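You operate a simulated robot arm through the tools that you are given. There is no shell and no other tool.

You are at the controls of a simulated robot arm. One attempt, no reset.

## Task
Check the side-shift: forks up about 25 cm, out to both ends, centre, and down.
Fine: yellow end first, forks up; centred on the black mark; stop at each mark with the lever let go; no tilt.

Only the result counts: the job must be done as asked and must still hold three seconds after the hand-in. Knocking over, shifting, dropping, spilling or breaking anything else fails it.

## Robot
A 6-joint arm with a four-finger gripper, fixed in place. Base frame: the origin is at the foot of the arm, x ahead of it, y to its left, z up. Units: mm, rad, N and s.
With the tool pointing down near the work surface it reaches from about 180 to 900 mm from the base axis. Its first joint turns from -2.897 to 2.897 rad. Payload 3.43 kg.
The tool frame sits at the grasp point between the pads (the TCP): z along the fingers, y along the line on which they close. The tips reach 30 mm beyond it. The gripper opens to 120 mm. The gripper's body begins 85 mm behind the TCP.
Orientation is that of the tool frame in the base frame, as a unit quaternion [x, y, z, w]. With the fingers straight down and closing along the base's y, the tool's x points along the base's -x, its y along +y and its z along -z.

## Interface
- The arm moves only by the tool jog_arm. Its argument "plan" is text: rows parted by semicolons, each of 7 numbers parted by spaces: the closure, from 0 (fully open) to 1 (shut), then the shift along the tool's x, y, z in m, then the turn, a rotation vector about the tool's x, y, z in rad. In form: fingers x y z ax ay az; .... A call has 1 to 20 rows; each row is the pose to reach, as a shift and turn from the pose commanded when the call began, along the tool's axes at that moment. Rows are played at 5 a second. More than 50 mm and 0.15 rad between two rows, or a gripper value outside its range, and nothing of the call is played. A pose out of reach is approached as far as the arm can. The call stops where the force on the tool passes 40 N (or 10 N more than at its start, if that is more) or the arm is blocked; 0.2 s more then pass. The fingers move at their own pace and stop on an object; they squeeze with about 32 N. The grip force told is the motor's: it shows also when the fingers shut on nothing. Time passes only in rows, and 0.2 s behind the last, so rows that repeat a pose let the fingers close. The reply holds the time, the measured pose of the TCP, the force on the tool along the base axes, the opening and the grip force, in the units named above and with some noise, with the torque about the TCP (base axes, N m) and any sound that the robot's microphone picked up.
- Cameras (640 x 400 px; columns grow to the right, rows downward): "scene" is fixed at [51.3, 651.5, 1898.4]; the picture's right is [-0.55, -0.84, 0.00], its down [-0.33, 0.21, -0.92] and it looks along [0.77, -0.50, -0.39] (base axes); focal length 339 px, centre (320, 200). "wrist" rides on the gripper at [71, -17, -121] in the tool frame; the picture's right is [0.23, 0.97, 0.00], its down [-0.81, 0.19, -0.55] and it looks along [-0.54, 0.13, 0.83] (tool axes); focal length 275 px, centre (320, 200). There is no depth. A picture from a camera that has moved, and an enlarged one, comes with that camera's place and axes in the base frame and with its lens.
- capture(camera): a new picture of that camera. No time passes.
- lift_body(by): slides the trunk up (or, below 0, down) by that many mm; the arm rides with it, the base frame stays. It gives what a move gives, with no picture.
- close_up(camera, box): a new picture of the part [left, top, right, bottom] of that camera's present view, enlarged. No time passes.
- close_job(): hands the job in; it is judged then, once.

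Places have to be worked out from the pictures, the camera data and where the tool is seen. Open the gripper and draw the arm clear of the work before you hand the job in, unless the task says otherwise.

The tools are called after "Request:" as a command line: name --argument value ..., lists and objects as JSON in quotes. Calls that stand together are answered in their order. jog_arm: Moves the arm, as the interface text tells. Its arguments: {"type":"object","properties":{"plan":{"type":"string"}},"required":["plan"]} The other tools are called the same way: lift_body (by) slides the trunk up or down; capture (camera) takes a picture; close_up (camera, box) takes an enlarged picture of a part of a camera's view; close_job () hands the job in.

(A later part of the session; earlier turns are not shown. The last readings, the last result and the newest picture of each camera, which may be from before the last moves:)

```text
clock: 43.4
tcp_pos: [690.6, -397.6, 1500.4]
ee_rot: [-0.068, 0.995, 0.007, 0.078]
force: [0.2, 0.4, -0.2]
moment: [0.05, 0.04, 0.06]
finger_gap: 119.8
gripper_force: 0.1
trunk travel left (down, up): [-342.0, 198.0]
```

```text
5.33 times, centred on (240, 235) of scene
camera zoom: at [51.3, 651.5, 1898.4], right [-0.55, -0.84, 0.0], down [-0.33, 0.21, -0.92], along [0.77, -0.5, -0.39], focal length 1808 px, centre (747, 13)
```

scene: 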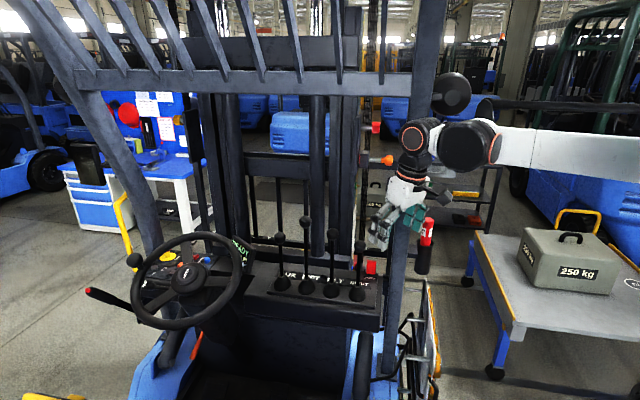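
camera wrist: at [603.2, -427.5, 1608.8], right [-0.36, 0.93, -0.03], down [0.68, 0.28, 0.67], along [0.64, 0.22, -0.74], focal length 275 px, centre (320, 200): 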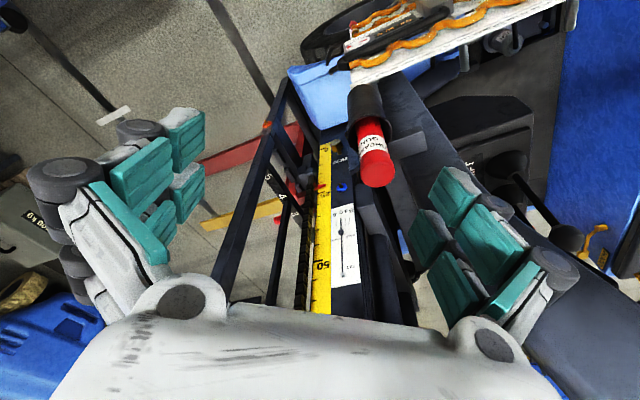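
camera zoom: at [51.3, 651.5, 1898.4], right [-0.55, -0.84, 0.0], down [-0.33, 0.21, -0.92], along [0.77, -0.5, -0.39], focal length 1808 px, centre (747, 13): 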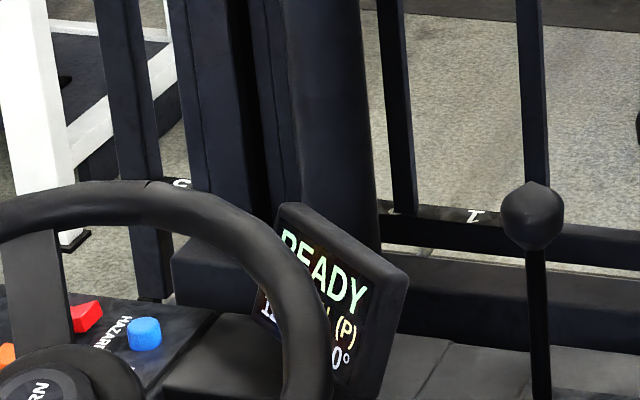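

No coloured shift marks appear from this side. I go back inside with the camera facing forward and look down at the middle of the carriage over the mast's cross member.

Request:
jog_arm --plan "0 0.0246 0.0386 -0.0036 0 0 0; 0 0.0492 0.0772 -0.0073 0 0 0; 0 0.0738 0.1158 -0.0109 0 0 0; 0 0.0984 0.1545 -0.0145 0 0 0; 0 0.123 0.1931 -0.0181 0 0 0; 0 0.1476 0.2317 -0.0218 0.0215 0 0.138; 0 0.1722 0.2703 -0.0254 0.043 0 0.276; 0 0.1968 0.3089 -0.029 0.0645 0 0.414; 0 0.1692 0.3493 -0.0245 0.086 0 0.552; 0 0.1416 0.3897 -0.02 0.1075 0 0.69; 0 0.1139 0.4301 -0.0155 0.129 0 0.828; 0 0.0863 0.4705 -0.011 0.1505 0 0.966; 0 0.0587 0.5113 -0.0065 0.172 0 1.104"

Request:
lift_body --by 80

Request:
capture --camera "scene"

```text
clock: 46.2
tcp_pos: [564.3, 106.0, 1499.1]
ee_rot: [0.47, 0.879, -0.035, 0.068]
force: [-0.4, 1.1, -0.6]
moment: [-0.04, 0.0, -0.01]
finger_gap: 120.0
gripper_force: 0.0
trunk travel left (down, up): [-342.0, 198.0]
```

```text
clock: 47.4
tcp_pos: [563.7, 103.0, 1580.1]
ee_rot: [0.469, 0.88, -0.033, 0.068]
force: [-0.3, -0.4, -0.5]
moment: [-0.02, 0.04, 0.0]
finger_gap: 120.2
gripper_force: 0.0
trunk travel left (down, up): [-422.0, 118.0]
```

```text
taken
```

scene: 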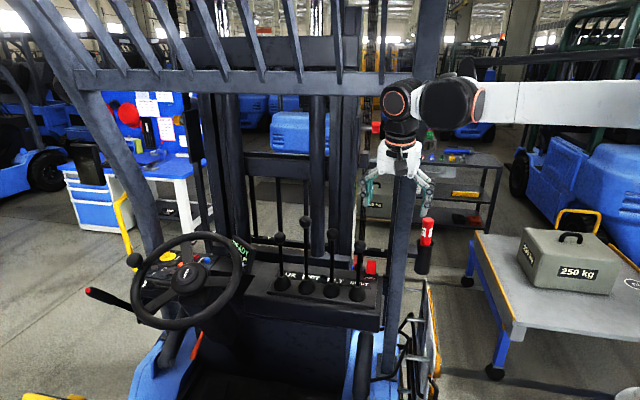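

The trunk rose properly this time. I move over the levers with the camera facing the mast, keeping the tips above all the knobs.

Request:
jog_arm --plan "0 -0.0211 0.0298 0.0186 0 0 0; 0 -0.0423 0.0596 0.0371 0 0 0; 0 -0.0634 0.0894 0.0557 0 0 0; 0 -0.0845 0.1191 0.0743 0 0 0; 0 -0.1057 0.1489 0.0928 0 0 0; 0 -0.1268 0.1787 0.1114 0 0 0"

Request:
capture --camera "wrist"

Request:
close_up --camera "wrist" --box '[200, 150, 440, 320]'

```text
clock: 48.8
tcp_pos: [791.8, 85.4, 1487.3]
ee_rot: [0.468, 0.88, -0.033, 0.068]
force: [0.5, 1.1, -0.7]
moment: [0.01, 0.06, 0.0]
finger_gap: 119.6
gripper_force: 0.0
trunk travel left (down, up): [-422.0, 118.0]
```

```text
taken
camera wrist: at [727.3, 149.2, 1597.0], right [0.68, 0.73, -0.03], down [0.56, -0.49, 0.67], along [0.48, -0.47, -0.74], focal length 275 px, centre (320, 200)
```

wrist: 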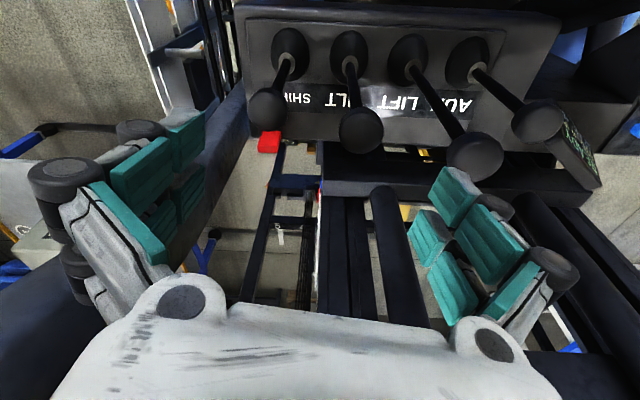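

```text
2.35 times, centred on (320, 235) of wrist
camera zoom: at [727.3, 149.2, 1597.0], right [0.68, 0.73, -0.03], down [0.56, -0.49, 0.67], along [0.48, -0.47, -0.74], focal length 648 px, centre (320, 118)
```

zoom: 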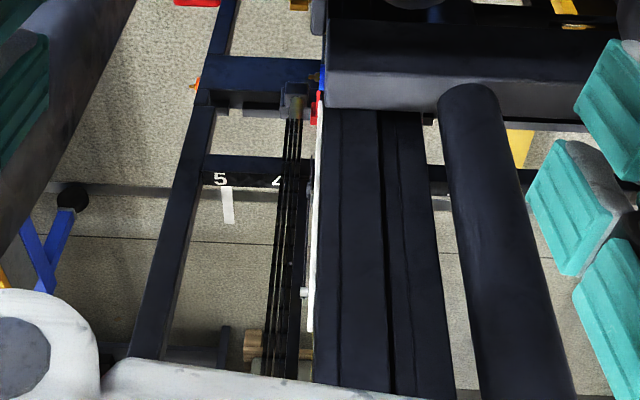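

Now the slot between the dash and the cross member shows more yellow and other parts. I enlarge these strips.

Request:
close_up --camera "wrist" --box '[320, 130, 460, 190]'

Request:
close_up --camera "wrist" --box '[380, 130, 460, 170]'

Request:
close_up --camera "wrist" --box '[240, 130, 330, 200]'

Request:
close_up --camera "wrist" --box '[380, 175, 440, 225]'

Request:
close_up --camera "wrist" --box '[480, 150, 640, 300]'

```text
4.57 times, centred on (390, 160) of wrist
camera zoom: at [727.3, 149.2, 1597.0], right [0.68, 0.73, -0.03], down [0.56, -0.49, 0.67], along [0.48, -0.47, -0.74], focal length 1258 px, centre (0, 383)
```

zoom: 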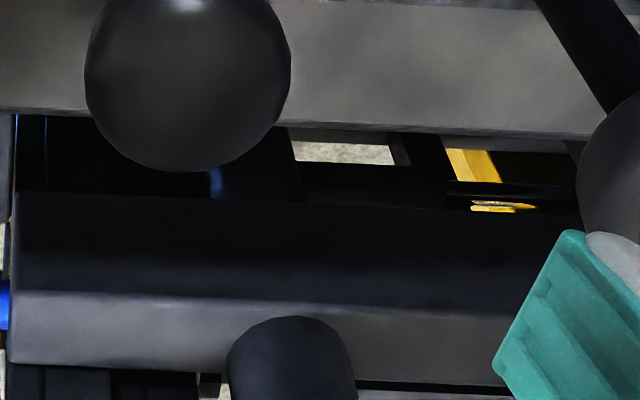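

```text
8.00 times, centred on (420, 150) of wrist
camera zoom: at [727.3, 149.2, 1597.0], right [0.68, 0.73, -0.03], down [0.56, -0.49, 0.67], along [0.48, -0.47, -0.74], focal length 2202 px, centre (-480, 600)
```

zoom: 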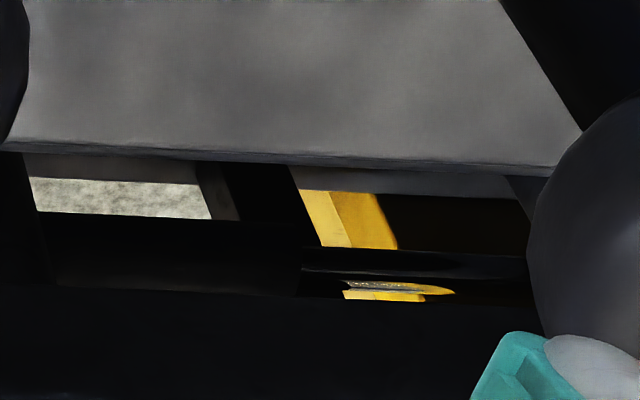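

```text
5.71 times, centred on (285, 165) of wrist
camera zoom: at [727.3, 149.2, 1597.0], right [0.68, 0.73, -0.03], down [0.56, -0.49, 0.67], along [0.48, -0.47, -0.74], focal length 1573 px, centre (520, 400)
```

zoom: 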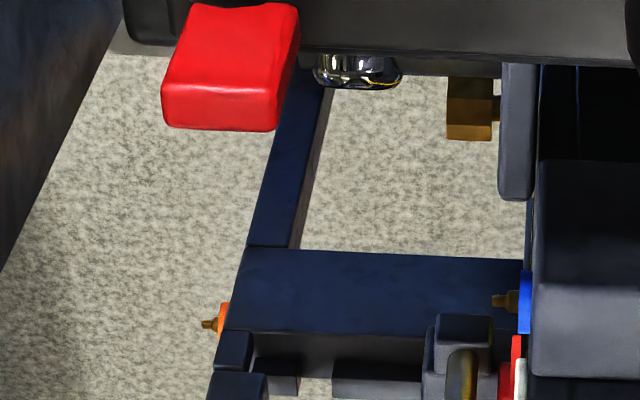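

```text
8.00 times, centred on (410, 200) of wrist
camera zoom: at [727.3, 149.2, 1597.0], right [0.68, 0.73, -0.03], down [0.56, -0.49, 0.67], along [0.48, -0.47, -0.74], focal length 2202 px, centre (-400, 200)
```

zoom: 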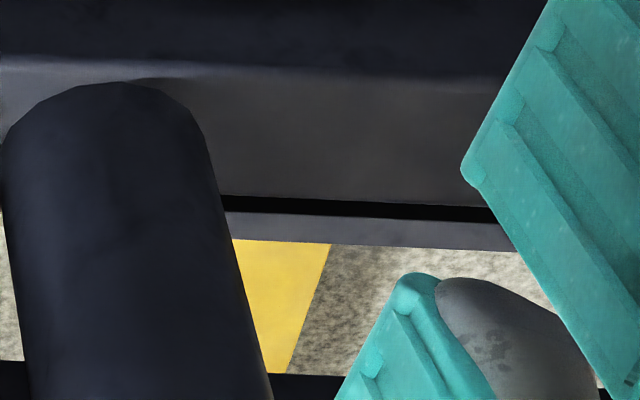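

```text
2.67 times, centred on (560, 225) of wrist
camera zoom: at [727.3, 149.2, 1597.0], right [0.68, 0.73, -0.03], down [0.56, -0.49, 0.67], along [0.48, -0.47, -0.74], focal length 734 px, centre (-320, 133)
```

zoom: 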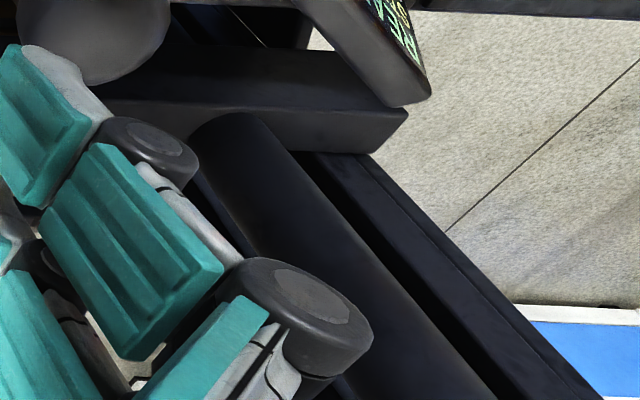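

In the slot there is a small grey strip with a yellow pointed end, possibly the shift indicator. I enlarge it further.

Request:
close_up --camera "wrist" --box '[415, 150, 447, 170]'

Request:
close_up --camera "wrist" --box '[378, 145, 420, 170]'

```text
16.00 times, centred on (431, 160) of wrist
camera zoom: at [727.3, 149.2, 1597.0], right [0.68, 0.73, -0.03], down [0.56, -0.49, 0.67], along [0.48, -0.47, -0.74], focal length 4404 px, centre (-1456, 840)
```

zoom: 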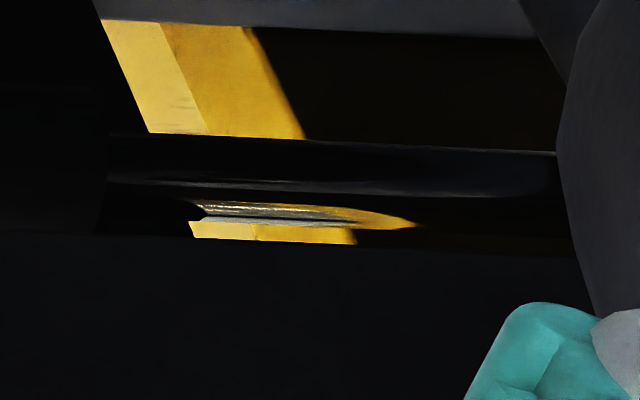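

```text
15.24 times, centred on (399, 158) of wrist
camera zoom: at [727.3, 149.2, 1597.0], right [0.68, 0.73, -0.03], down [0.56, -0.49, 0.67], along [0.48, -0.47, -0.74], focal length 4195 px, centre (-884, 848)
```

zoom: 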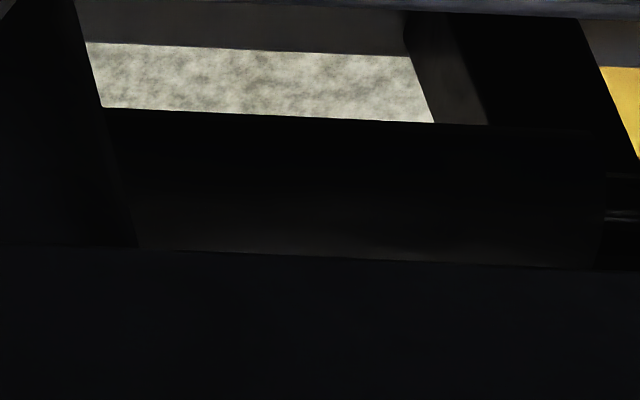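

That is a chrome side-shift rod reflecting the yellow fork, not a mark. I check the blocks under the carriage bar, the floor ahead and the rest of the view.

Request:
close_up --camera "wrist" --box '[250, 180, 330, 230]'

Request:
close_up --camera "wrist" --box '[230, 220, 330, 310]'

Request:
close_up --camera "scene" --box '[170, 0, 420, 110]'

Request:
close_up --camera "scene" --box '[200, 140, 370, 240]'

```text
8.00 times, centred on (290, 205) of wrist
camera zoom: at [727.3, 149.2, 1597.0], right [0.68, 0.73, -0.03], down [0.56, -0.49, 0.67], along [0.48, -0.47, -0.74], focal length 2202 px, centre (560, 160)
```

zoom: 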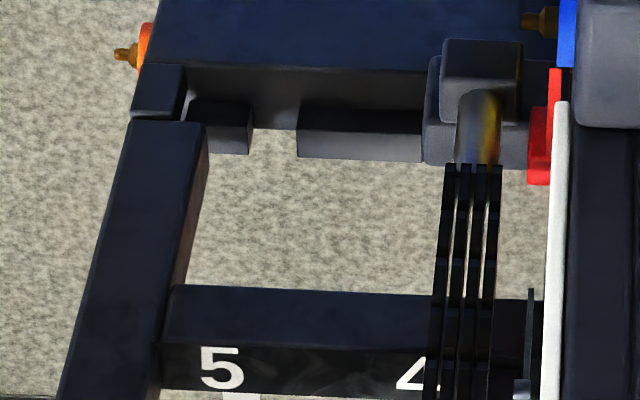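

```text
4.44 times, centred on (280, 265) of wrist
camera zoom: at [727.3, 149.2, 1597.0], right [0.68, 0.73, -0.03], down [0.56, -0.49, 0.67], along [0.48, -0.47, -0.74], focal length 1224 px, centre (498, -89)
```

zoom: 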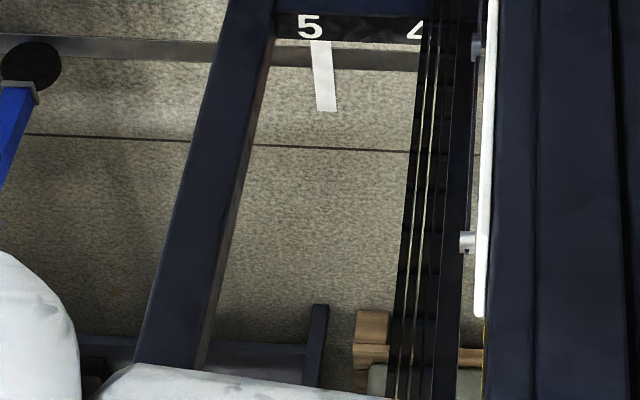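

```text
2.56 times, centred on (295, 55) of scene
camera zoom: at [51.3, 651.5, 1898.4], right [-0.55, -0.84, 0.0], down [-0.33, 0.21, -0.92], along [0.77, -0.5, -0.39], focal length 868 px, centre (384, 571)
```

zoom: 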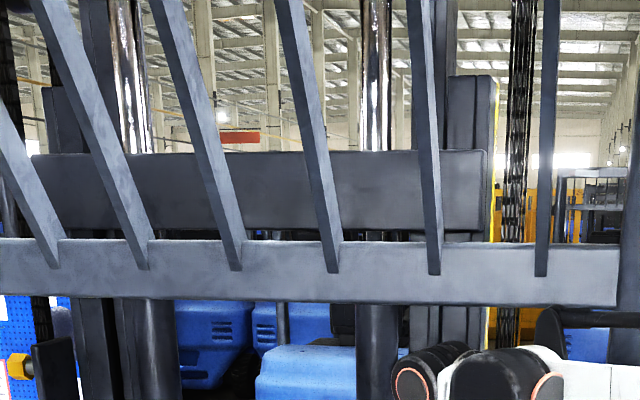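

```text
3.76 times, centred on (285, 190) of scene
camera zoom: at [51.3, 651.5, 1898.4], right [-0.55, -0.84, 0.0], down [-0.33, 0.21, -0.92], along [0.77, -0.5, -0.39], focal length 1276 px, centre (452, 238)
```

zoom: 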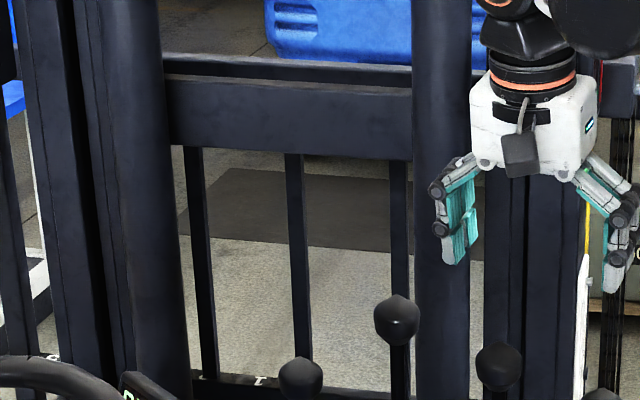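

No marks are visible from here either, so they may only show once the carriage shifts. Since the arm is at the levers, I first top up the height by about 2 cm with a short LIFT pull, starting by turning the tool back into the lever posture above LIFT.

Request:
jog_arm --plan "0 -0.0019 0.006 -0.0001 -0.0505 -0.0252 -0.1269; 0 -0.0038 0.0119 -0.0001 -0.101 -0.0505 -0.2538; 0 -0.0057 0.0179 -0.0002 -0.1515 -0.0757 -0.3808; 0 -0.0077 0.0238 -0.0002 -0.202 -0.101 -0.5077; 0 -0.0096 0.0298 -0.0003 -0.2525 -0.1262 -0.6346; 0 -0.0115 0.0358 -0.0004 -0.303 -0.1514 -0.7615; 0 -0.0134 0.0417 -0.0004 -0.3534 -0.1767 -0.8885; 0 -0.0153 0.0477 -0.0005 -0.4039 -0.2019 -1.0154; 0 -0.0172 0.0537 -0.0006 -0.4544 -0.2271 -1.1423; 0 -0.0192 0.0596 -0.0006 -0.5049 -0.2524 -1.2692; 0 -0.0211 0.0656 -0.0007 -0.5554 -0.2776 -1.3962; 0 -0.023 0.0715 -0.0007 -0.6059 -0.3029 -1.5231; 0 -0.0249 0.0775 -0.0008 -0.6564 -0.3281 -1.65"

Request:
capture --camera "wrist"

Request:
capture --camera "scene"

```text
clock: 51.6
tcp_pos: [869.4, 108.5, 1495.3]
ee_rot: [-0.366, 0.881, 0.114, 0.279]
force: [0.4, -0.2, -0.1]
moment: [0.02, 0.02, -0.01]
finger_gap: 119.8
gripper_force: 0.0
trunk travel left (down, up): [-422.0, 118.0]
```

```text
taken
camera wrist: at [790.0, 6.5, 1553.7], right [-0.82, 0.55, -0.13], down [0.11, 0.38, 0.92], along [0.56, 0.74, -0.37], focal length 275 px, centre (320, 200)
```

wrist: 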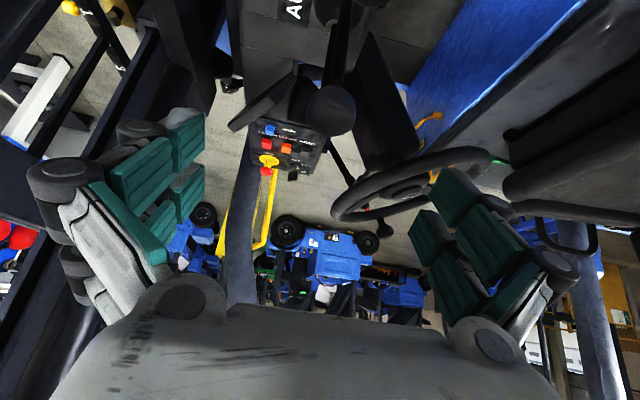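

```text
taken
```

scene: 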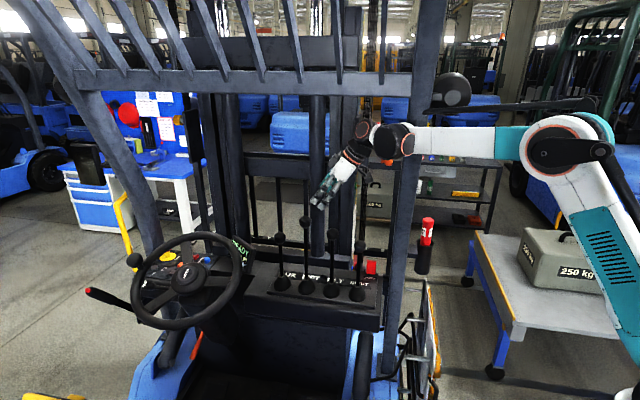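

The tool is again aimed at LIFT. I move in, narrow the gap to 60 mm, and give a short pull of about 0.8 s followed by a return to neutral.

Request:
jog_arm --plan "0 0.0094 0.0084 0.015 0 0 0; 0 0.0094 0.0084 0.05 0 0 0; 0 0.0094 0.0084 0.082 0 0 0; 0 0.0094 0.0084 0.111 0 0 0; 0.5 0.0094 0.0084 0.111 0 0 0; 0.5 0.0094 0.0084 0.111 0 0 0; 0.5 0.0094 0.0084 0.111 0 0 0"

Request:
capture --camera "wrist"

Request:
close_up --camera "wrist" --box '[0, 0, 140, 100]'

```text
clock: 53.2
tcp_pos: [902.4, 153.4, 1398.8]
ee_rot: [-0.366, 0.881, 0.115, 0.278]
force: [-0.1, -1.1, -0.2]
moment: [0.01, 0.01, 0.0]
finger_gap: 60.1
gripper_force: 0.1
trunk travel left (down, up): [-422.0, 118.0]
```

```text
taken
camera wrist: at [822.3, 51.1, 1456.8], right [-0.82, 0.55, -0.13], down [0.11, 0.38, 0.92], along [0.56, 0.74, -0.37], focal length 275 px, centre (320, 200)
```

wrist: 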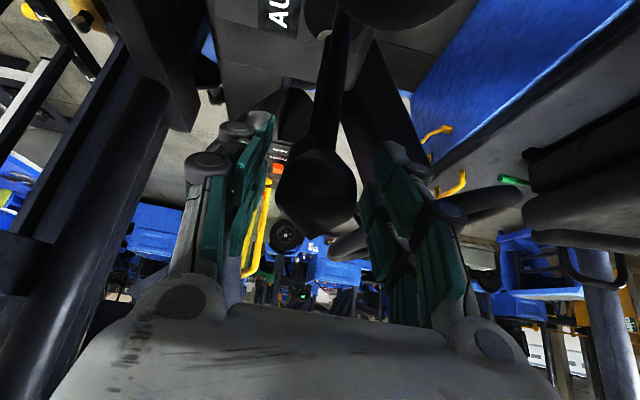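

```text
4.00 times, centred on (70, 50) of wrist
camera zoom: at [822.3, 51.1, 1456.8], right [-0.82, 0.55, -0.13], down [0.11, 0.38, 0.92], along [0.56, 0.74, -0.37], focal length 1101 px, centre (1320, 800)
```

zoom: 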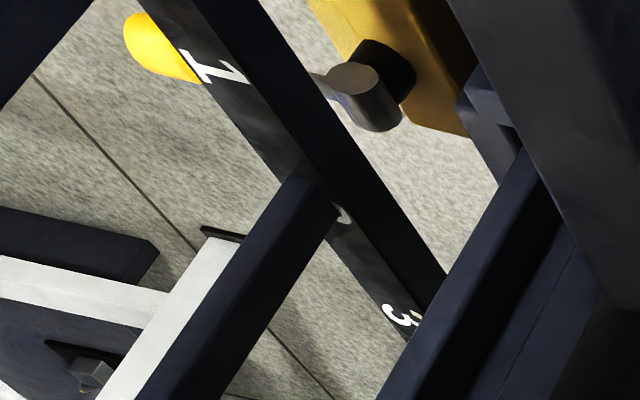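

The knob sits between the pads with clearance. The yellow and red tips turn out to be on the fork pins. Now the short pull on LIFT.

Request:
jog_arm --plan "0.5 0 0.02 0 0 0 0; 0.5 0 0.045 0 0 0 0; 0.5 0 0.045 0 0 0 0; 0.5 0 0.045 0 0 0 0; 0.5 0 0.02 0 0 0 0; 0.5 0 0 0 0 0 0; 0.5 0 0 0 0 0 0"

Request:
close_up --camera "scene" --box '[190, 115, 230, 180]'

Request:
close_up --camera "scene" --box '[240, 190, 400, 275]'

```text
clock: 54.8
tcp_pos: [904.5, 154.0, 1398.6]
ee_rot: [-0.365, 0.881, 0.113, 0.278]
force: [0.3, 0.4, -0.1]
moment: [0.02, -0.02, -0.01]
finger_gap: 59.9
gripper_force: 0.1
trunk travel left (down, up): [-422.0, 118.0]
```

```text
6.15 times, centred on (210, 148) of scene
camera zoom: at [51.3, 651.5, 1898.4], right [-0.55, -0.84, 0.0], down [-0.33, 0.21, -0.92], along [0.77, -0.5, -0.39], focal length 2086 px, centre (997, 523)
```

zoom: 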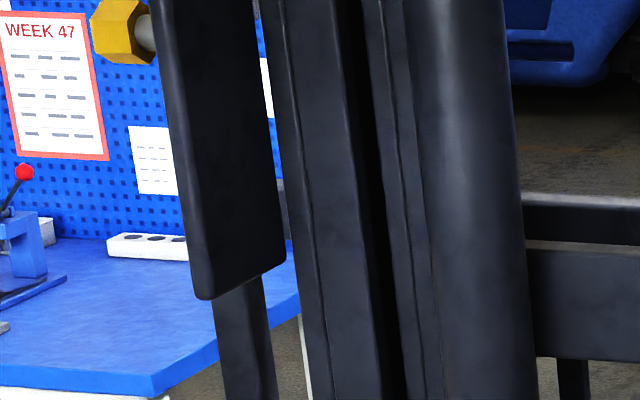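

```text
4.00 times, centred on (320, 232) of scene
camera zoom: at [51.3, 651.5, 1898.4], right [-0.55, -0.84, 0.0], down [-0.33, 0.21, -0.92], along [0.77, -0.5, -0.39], focal length 1356 px, centre (320, 70)
```

zoom: 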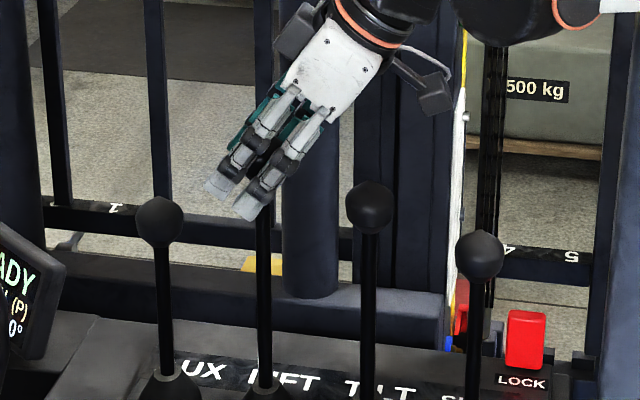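

The forks are now up about 25–26 cm by the band's position, and LIFT is at neutral and untouched. Next I open, back off and move over SHIFT, whose knob is near (773, 27, 1334).

Request:
jog_arm --plan "0 0 0 0 0 0 0; 0 0 0 0 0 0 0; 0 0 0 -0.03 0 0 0; 0 0 0 -0.065 0 0 0; 0 0 0 -0.1 0 0 0; 0 0.0373 0.0006 -0.1222 0 0 0; 0 0.0746 0.0011 -0.1444 0 0 0; 0 0.1118 0.0017 -0.1666 0 0 0; 0 0.1491 0.0022 -0.1888 0 0 0; 0 0.1864 0.0028 -0.211 0 0 0; 0 0.1864 0.0028 -0.211 0 0 0"

Request:
capture --camera "wrist"

Request:
capture --camera "scene"

```text
clock: 57.0
tcp_pos: [618.9, -169.6, 1465.2]
ee_rot: [-0.294, 0.906, 0.097, 0.289]
force: [0.9, 1.8, 0.8]
moment: [-0.24, 0.14, -0.07]
finger_gap: 112.3
gripper_force: 0.1
trunk travel left (down, up): [-422.0, 118.0]
stopped in row 11: the arm was blocked; the commanded pose is now the measured one
```

```text
taken
camera wrist: at [524.2, -259.3, 1522.1], right [-0.73, 0.68, -0.13], down [0.17, 0.35, 0.92], along [0.67, 0.65, -0.37], focal length 275 px, centre (320, 200)
```

wrist: 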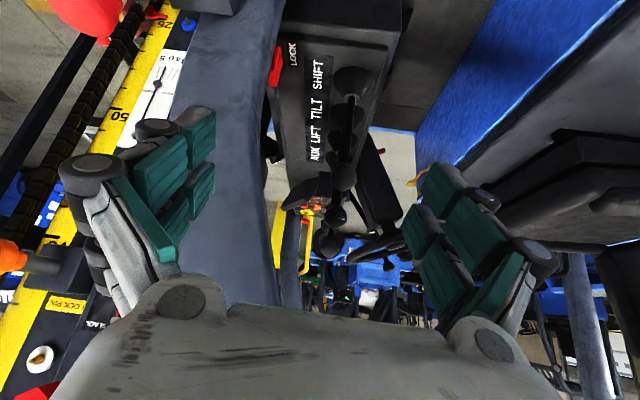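

```text
taken
```

scene: 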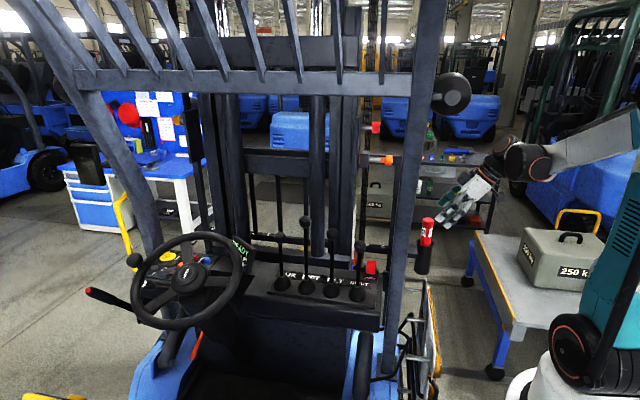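

The arm swung further right than intended and stopped "blocked", with tiny forces; I see no sign of contact in the scene. By chance the camera now shows labels and marks near the orange and red rods, so I enlarge those and check the surroundings.

Request:
close_up --camera "wrist" --box '[0, 220, 120, 400]'

Request:
close_up --camera "wrist" --box '[0, 0, 200, 130]'

Request:
close_up --camera "scene" --box '[400, 110, 640, 300]'

Request:
close_up --camera "scene" --box '[345, 100, 415, 180]'

```text
2.22 times, centred on (60, 310) of wrist
camera zoom: at [524.2, -259.3, 1522.1], right [-0.73, 0.68, -0.13], down [0.17, 0.35, 0.92], along [0.67, 0.65, -0.37], focal length 612 px, centre (898, -44)
```

zoom: 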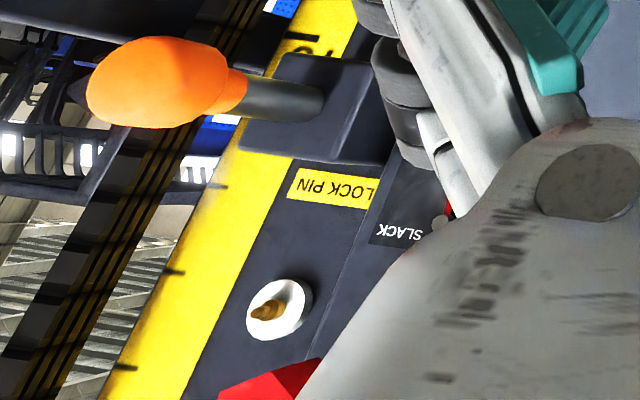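

```text
3.08 times, centred on (100, 65) of wrist
camera zoom: at [524.2, -259.3, 1522.1], right [-0.73, 0.68, -0.13], down [0.17, 0.35, 0.92], along [0.67, 0.65, -0.37], focal length 847 px, centre (997, 615)
```

zoom: 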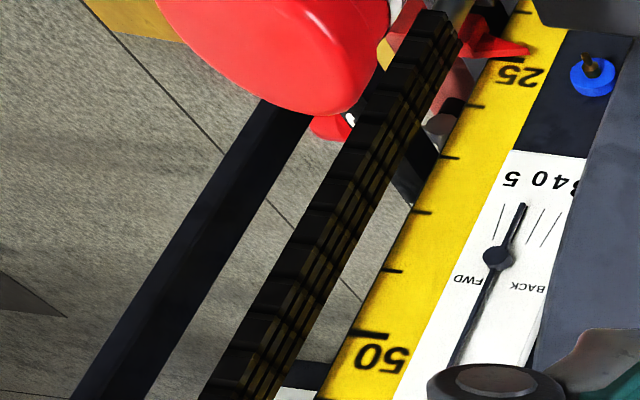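

```text
2.11 times, centred on (520, 205) of scene
camera zoom: at [51.3, 651.5, 1898.4], right [-0.55, -0.84, 0.0], down [-0.33, 0.21, -0.92], along [0.77, -0.5, -0.39], focal length 714 px, centre (-101, 190)
```

zoom: 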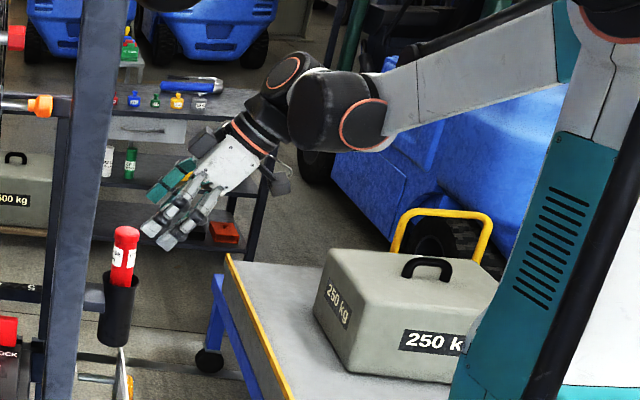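

```text
5.00 times, centred on (380, 140) of scene
camera zoom: at [51.3, 651.5, 1898.4], right [-0.55, -0.84, 0.0], down [-0.33, 0.21, -0.92], along [0.77, -0.5, -0.39], focal length 1695 px, centre (20, 500)
```

zoom: 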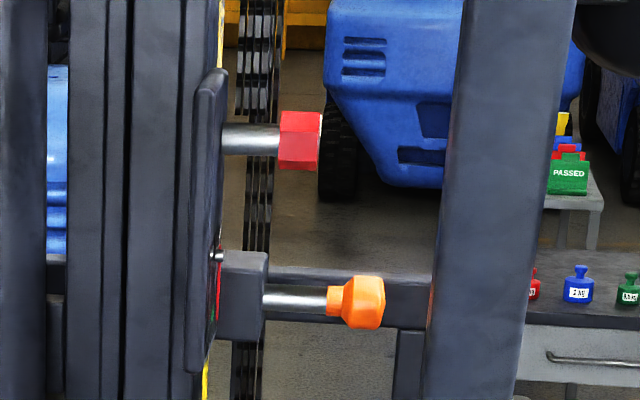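

The labels there are "LOCK PIN" and "SLACK", which have nothing to do with this job, and the ruler pointer now sits essentially at 25. The jump was likely a wrist-limit problem with the tilted tool, so I pull the tool to a nearly vertical posture in clear space before approaching SHIFT.

Request:
jog_arm --plan "0 -0.0198 0.0332 0.0036 -0.0139 0.1111 -0.0368; 0 -0.0397 0.0664 0.0073 -0.0277 0.2223 -0.0737; 0 -0.0595 0.0995 0.0109 -0.0416 0.3334 -0.1105; 0 -0.0793 0.1327 0.0145 -0.0554 0.4445 -0.1473; 0 -0.0793 0.1327 0.0145 -0.0554 0.4445 -0.1473"

Request:
capture --camera "scene"

Request:
capture --camera "wrist"

```text
clock: 57.4
tcp_pos: [392.2, -315.1, 1476.1]
ee_rot: [-0.157, 0.944, 0.044, 0.286]
force: [14.7, 13.2, 0.4]
moment: [-1.06, 1.21, -0.38]
finger_gap: 119.4
gripper_force: 0.0
trunk travel left (down, up): [-422.0, 118.0]
stopped in row 1: the arm was blocked; the commanded pose is now the measured one
```

```text
taken
```

scene: 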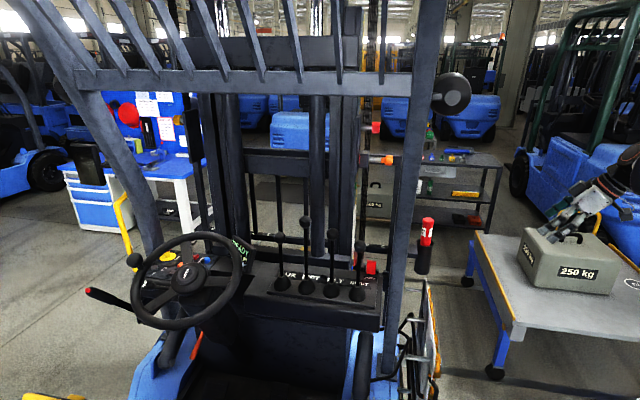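

```text
taken
camera wrist: at [277.4, -372.8, 1538.6], right [-0.5, 0.86, -0.13], down [0.29, 0.31, 0.91], along [0.82, 0.41, -0.4], focal length 275 px, centre (320, 200)
```

wrist: 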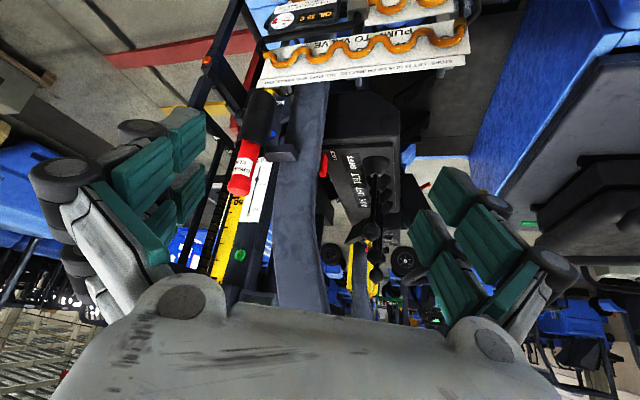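

The arm swung away to the right, into open space, again "blocked". I send one hold row to see whether it settles where it is.

Request:
jog_arm --plan "0 0 0 0 0 0 0"

Request:
capture --camera "scene"

```text
clock: 57.8
tcp_pos: [459.8, -285.5, 1465.9]
ee_rot: [-0.181, 0.943, 0.052, 0.273]
force: [-0.5, -2.8, -0.2]
moment: [0.2, -0.04, 0.07]
finger_gap: 119.6
gripper_force: 0.1
trunk travel left (down, up): [-422.0, 118.0]
```

```text
taken
```

scene: 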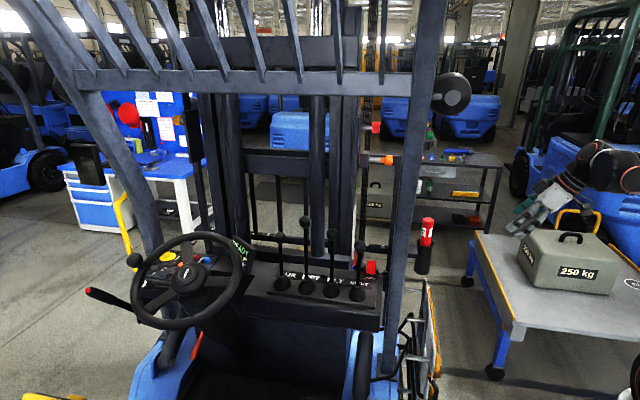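

It came back somewhat and was not blocked. I hold once more to confirm that it is at rest.

Request:
jog_arm --plan "0 0 0 0 0 0 0; 0 0 0 0 0 0 0"

Request:
capture --camera "wrist"

```text
clock: 58.4
tcp_pos: [460.6, -273.7, 1467.2]
ee_rot: [-0.184, 0.942, 0.05, 0.274]
force: [0.0, 0.3, 1.0]
moment: [-0.03, -0.02, -0.03]
finger_gap: 120.0
gripper_force: 0.1
trunk travel left (down, up): [-422.0, 118.0]
```

```text
taken
camera wrist: at [349.6, -335.8, 1531.9], right [-0.55, 0.83, -0.13], down [0.29, 0.33, 0.9], along [0.79, 0.45, -0.42], focal length 275 px, centre (320, 200)
```

wrist: 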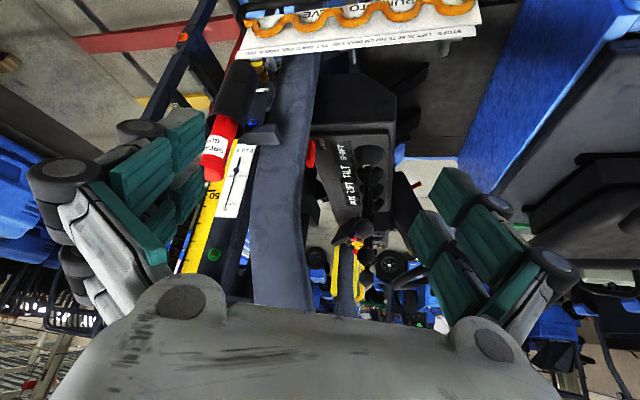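

The arm is at rest now. The board at the top of the picture has text with words like "STOPS", "LIFT" and "MIDDLE, END", so I read it closely.

Request:
close_up --camera "wrist" --box '[230, 0, 490, 70]'

Request:
close_up --camera "wrist" --box '[230, 20, 370, 70]'

Request:
close_up --camera "wrist" --box '[350, 0, 490, 60]'

```text
2.46 times, centred on (360, 35) of wrist
camera zoom: at [349.6, -335.8, 1531.9], right [-0.55, 0.83, -0.13], down [0.29, 0.33, 0.9], along [0.79, 0.45, -0.42], focal length 678 px, centre (222, 606)
```

zoom: 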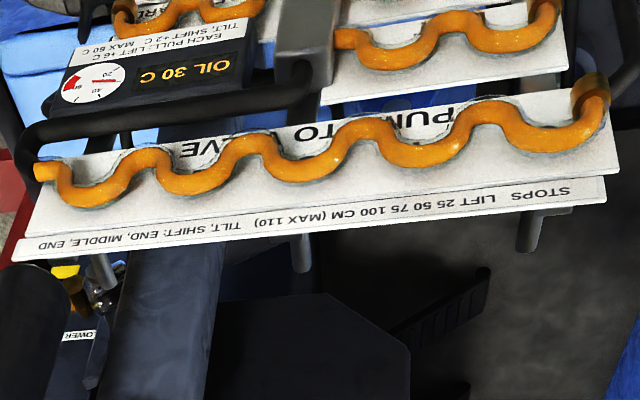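

```text
4.57 times, centred on (300, 45) of wrist
camera zoom: at [349.6, -335.8, 1531.9], right [-0.55, 0.83, -0.13], down [0.29, 0.33, 0.9], along [0.79, 0.45, -0.42], focal length 1258 px, centre (411, 909)
```

zoom: 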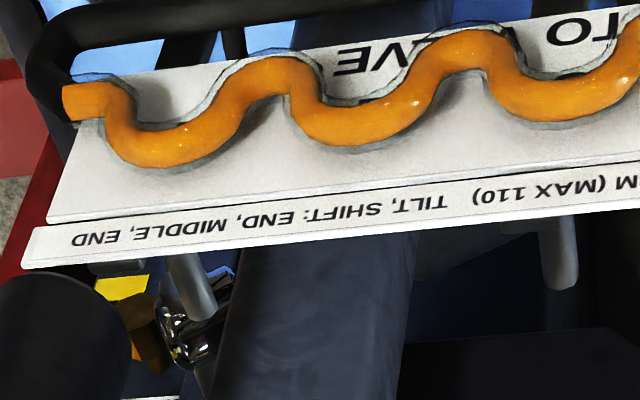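

```text
4.57 times, centred on (420, 30) of wrist
camera zoom: at [349.6, -335.8, 1531.9], right [-0.55, 0.83, -0.13], down [0.29, 0.33, 0.9], along [0.79, 0.45, -0.42], focal length 1258 px, centre (-137, 977)
```

zoom: 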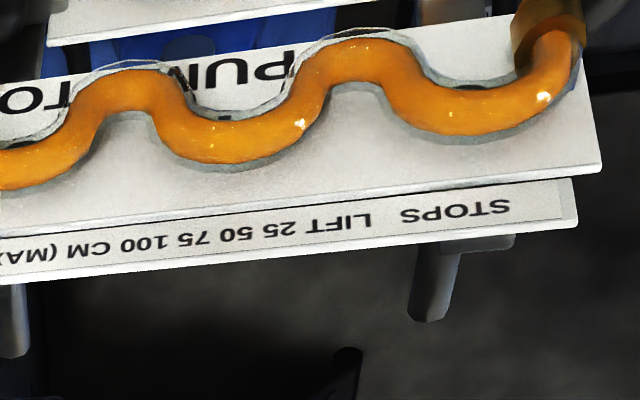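

The board says "STOPS LIFT 25 50 75 100 CM (MAX 110) TILT, SHIFT: END, MIDDLE, END" and "EACH PULL: LIFT +6 C, TILT, SHIFT +2 C, MAX 60 C", and the oil reads 30 C. So pulls are limited and I must avoid needless ones; I read the rest of this board.

Request:
close_up --camera "wrist" --box '[230, 0, 350, 45]'

Request:
close_up --camera "wrist" --box '[150, 0, 260, 100]'

Request:
close_up --camera "scene" --box '[395, 270, 450, 400]'

```text
5.33 times, centred on (290, 22) of wrist
camera zoom: at [349.6, -335.8, 1531.9], right [-0.55, 0.83, -0.13], down [0.29, 0.33, 0.9], along [0.79, 0.45, -0.42], focal length 1468 px, centre (480, 1147)
```

zoom: 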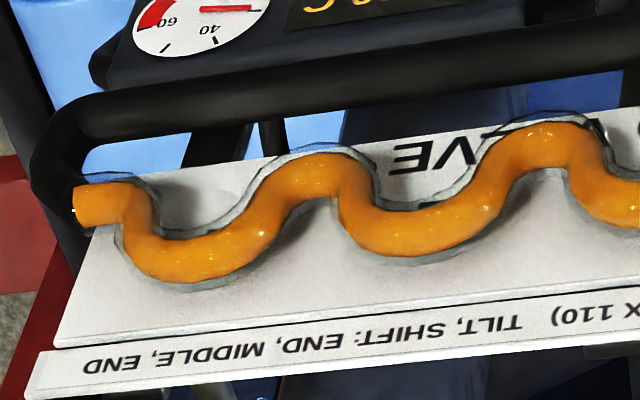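

```text
4.00 times, centred on (205, 50) of wrist
camera zoom: at [349.6, -335.8, 1531.9], right [-0.55, 0.83, -0.13], down [0.29, 0.33, 0.9], along [0.79, 0.45, -0.42], focal length 1101 px, centre (780, 800)
```

zoom: 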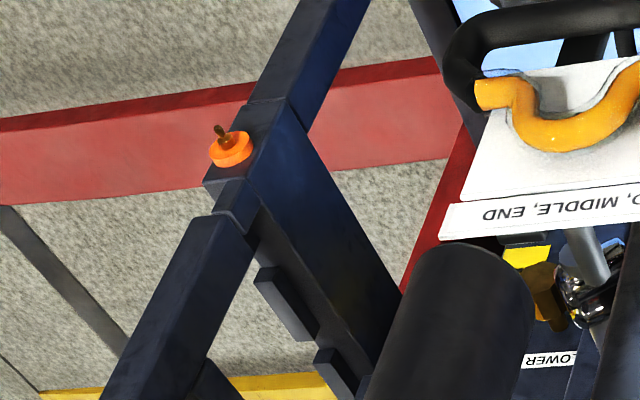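

```text
3.08 times, centred on (422, 335) of scene
camera zoom: at [51.3, 651.5, 1898.4], right [-0.55, -0.84, 0.0], down [-0.33, 0.21, -0.92], along [0.77, -0.5, -0.39], focal length 1043 px, centre (5, -215)
```

zoom: 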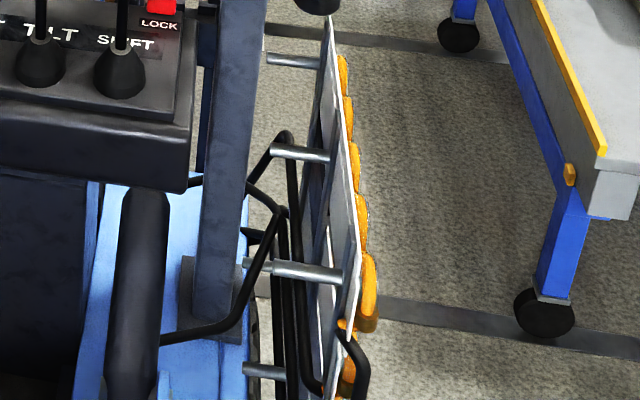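

This is a demonstration board for the hydraulics, facing right. I lower the trunk 230 mm in this clear spot and turn the camera to face the board, to see whether it also shows the side-shift position.

Request:
lift_body --by -230

Request:
capture --camera "wrist"

```text
clock: 60.8
tcp_pos: [460.9, -274.7, 1236.5]
ee_rot: [-0.185, 0.943, 0.051, 0.273]
force: [-0.7, -0.3, 0.5]
moment: [-0.03, -0.01, 0.03]
finger_gap: 120.1
gripper_force: 0.0
trunk travel left (down, up): [-192.0, 348.0]
```

```text
taken
camera wrist: at [350.5, -337.8, 1301.5], right [-0.55, 0.83, -0.13], down [0.29, 0.33, 0.9], along [0.79, 0.45, -0.42], focal length 275 px, centre (320, 200)
```

wrist: 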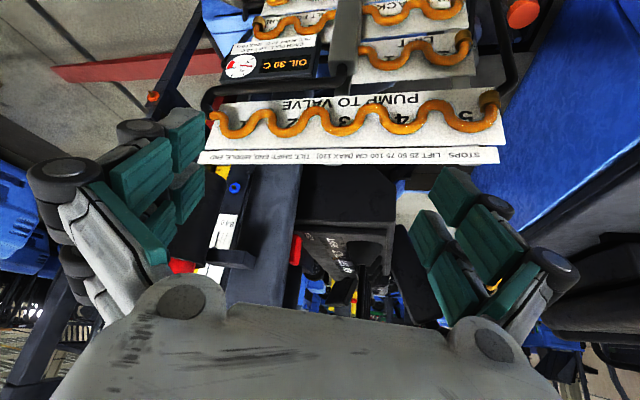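

The board is now well in view near the top of the image. I pitch the camera down to centre it.

Request:
jog_arm --plan "0 0 0 0 0.033 0.14 0; 0 0 0 0 0.066 0.28 0; 0 0 0 0 0.1 0.42 0"

Request:
capture --camera "wrist"

Request:
close_up --camera "wrist" --box '[190, 30, 530, 250]'

```text
clock: 61.6
tcp_pos: [460.8, -274.6, 1236.6]
ee_rot: [-0.178, 0.98, -0.036, 0.078]
force: [0.5, 0.8, 0.5]
moment: [-0.02, 0.01, -0.01]
finger_gap: 119.7
gripper_force: 0.0
trunk travel left (down, up): [-192.0, 348.0]
```

```text
taken
camera wrist: at [379.0, -310.8, 1347.4], right [-0.55, 0.83, -0.13], down [0.59, 0.49, 0.64], along [0.59, 0.27, -0.76], focal length 275 px, centre (320, 200)
```

wrist: 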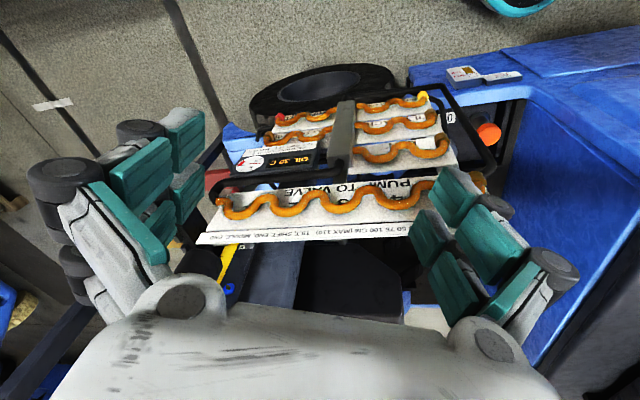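

```text
1.82 times, centred on (360, 140) of wrist
camera zoom: at [379.0, -310.8, 1347.4], right [-0.55, 0.83, -0.13], down [0.59, 0.49, 0.64], along [0.59, 0.27, -0.76], focal length 500 px, centre (247, 309)
```

zoom: 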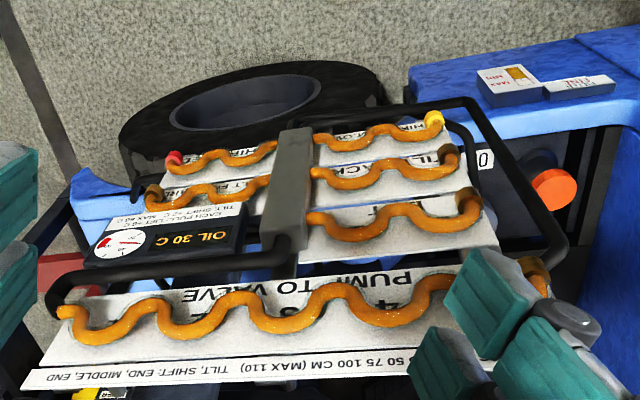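

The board shows rows of hose branches, and the last row has a red end and a yellow end. I enlarge those labels.

Request:
close_up --camera "wrist" --box '[265, 90, 445, 170]'

Request:
close_up --camera "wrist" --box '[350, 85, 450, 145]'

Request:
close_up --camera "wrist" --box '[260, 100, 350, 150]'

Request:
close_up --camera "wrist" --box '[220, 140, 330, 200]'

Request:
close_up --camera "wrist" --box '[430, 55, 530, 115]'

```text
3.56 times, centred on (355, 130) of wrist
camera zoom: at [379.0, -310.8, 1347.4], right [-0.55, 0.83, -0.13], down [0.59, 0.49, 0.64], along [0.59, 0.27, -0.76], focal length 979 px, centre (196, 449)
```

zoom: 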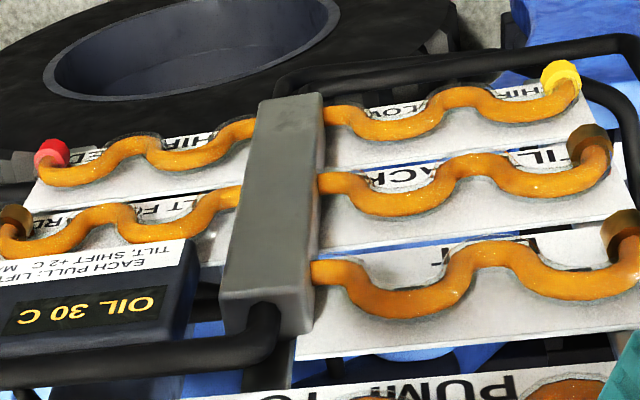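

```text
6.40 times, centred on (400, 115) of wrist
camera zoom: at [379.0, -310.8, 1347.4], right [-0.55, 0.83, -0.13], down [0.59, 0.49, 0.64], along [0.59, 0.27, -0.76], focal length 1762 px, centre (-192, 744)
```

zoom: 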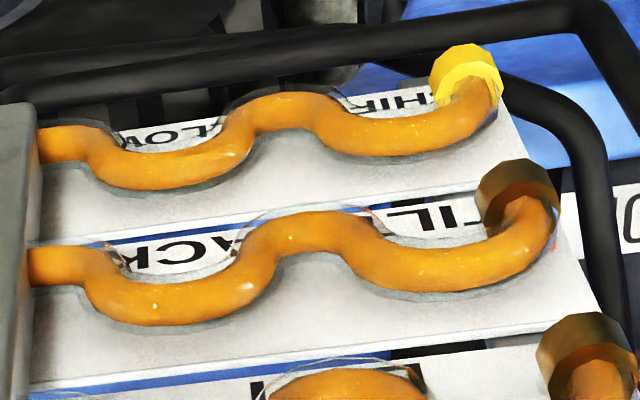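

```text
7.11 times, centred on (305, 125) of wrist
camera zoom: at [379.0, -310.8, 1347.4], right [-0.55, 0.83, -0.13], down [0.59, 0.49, 0.64], along [0.59, 0.27, -0.76], focal length 1958 px, centre (427, 733)
```

zoom: 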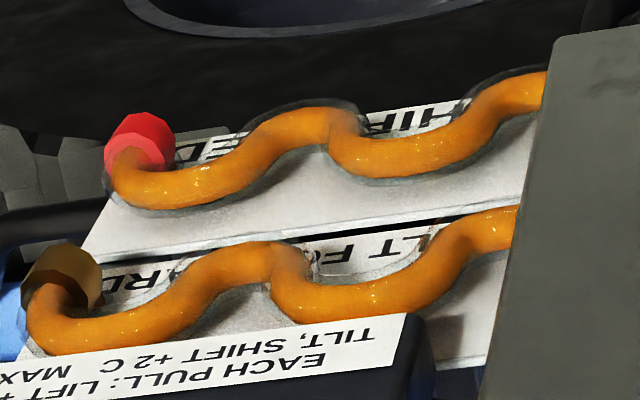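

```text
5.82 times, centred on (275, 170) of wrist
camera zoom: at [379.0, -310.8, 1347.4], right [-0.55, 0.83, -0.13], down [0.59, 0.49, 0.64], along [0.59, 0.27, -0.76], focal length 1602 px, centre (582, 374)
```

zoom: 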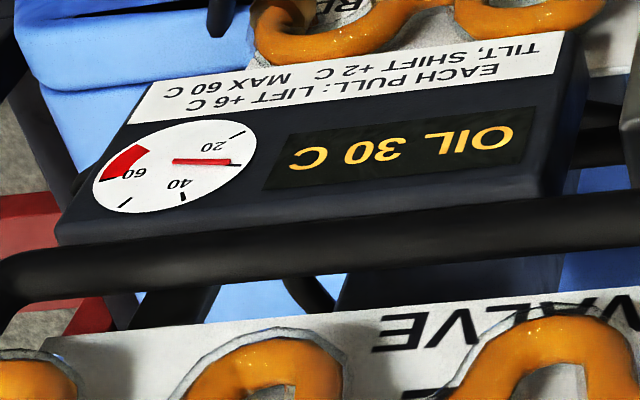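

```text
6.40 times, centred on (480, 85) of wrist
camera zoom: at [379.0, -310.8, 1347.4], right [-0.55, 0.83, -0.13], down [0.59, 0.49, 0.64], along [0.59, 0.27, -0.76], focal length 1762 px, centre (-704, 936)
```

zoom: 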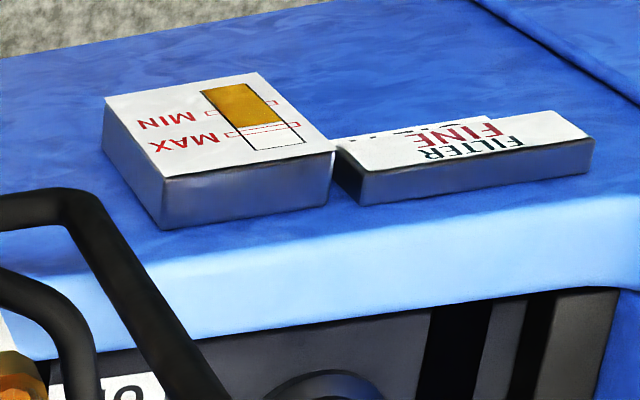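

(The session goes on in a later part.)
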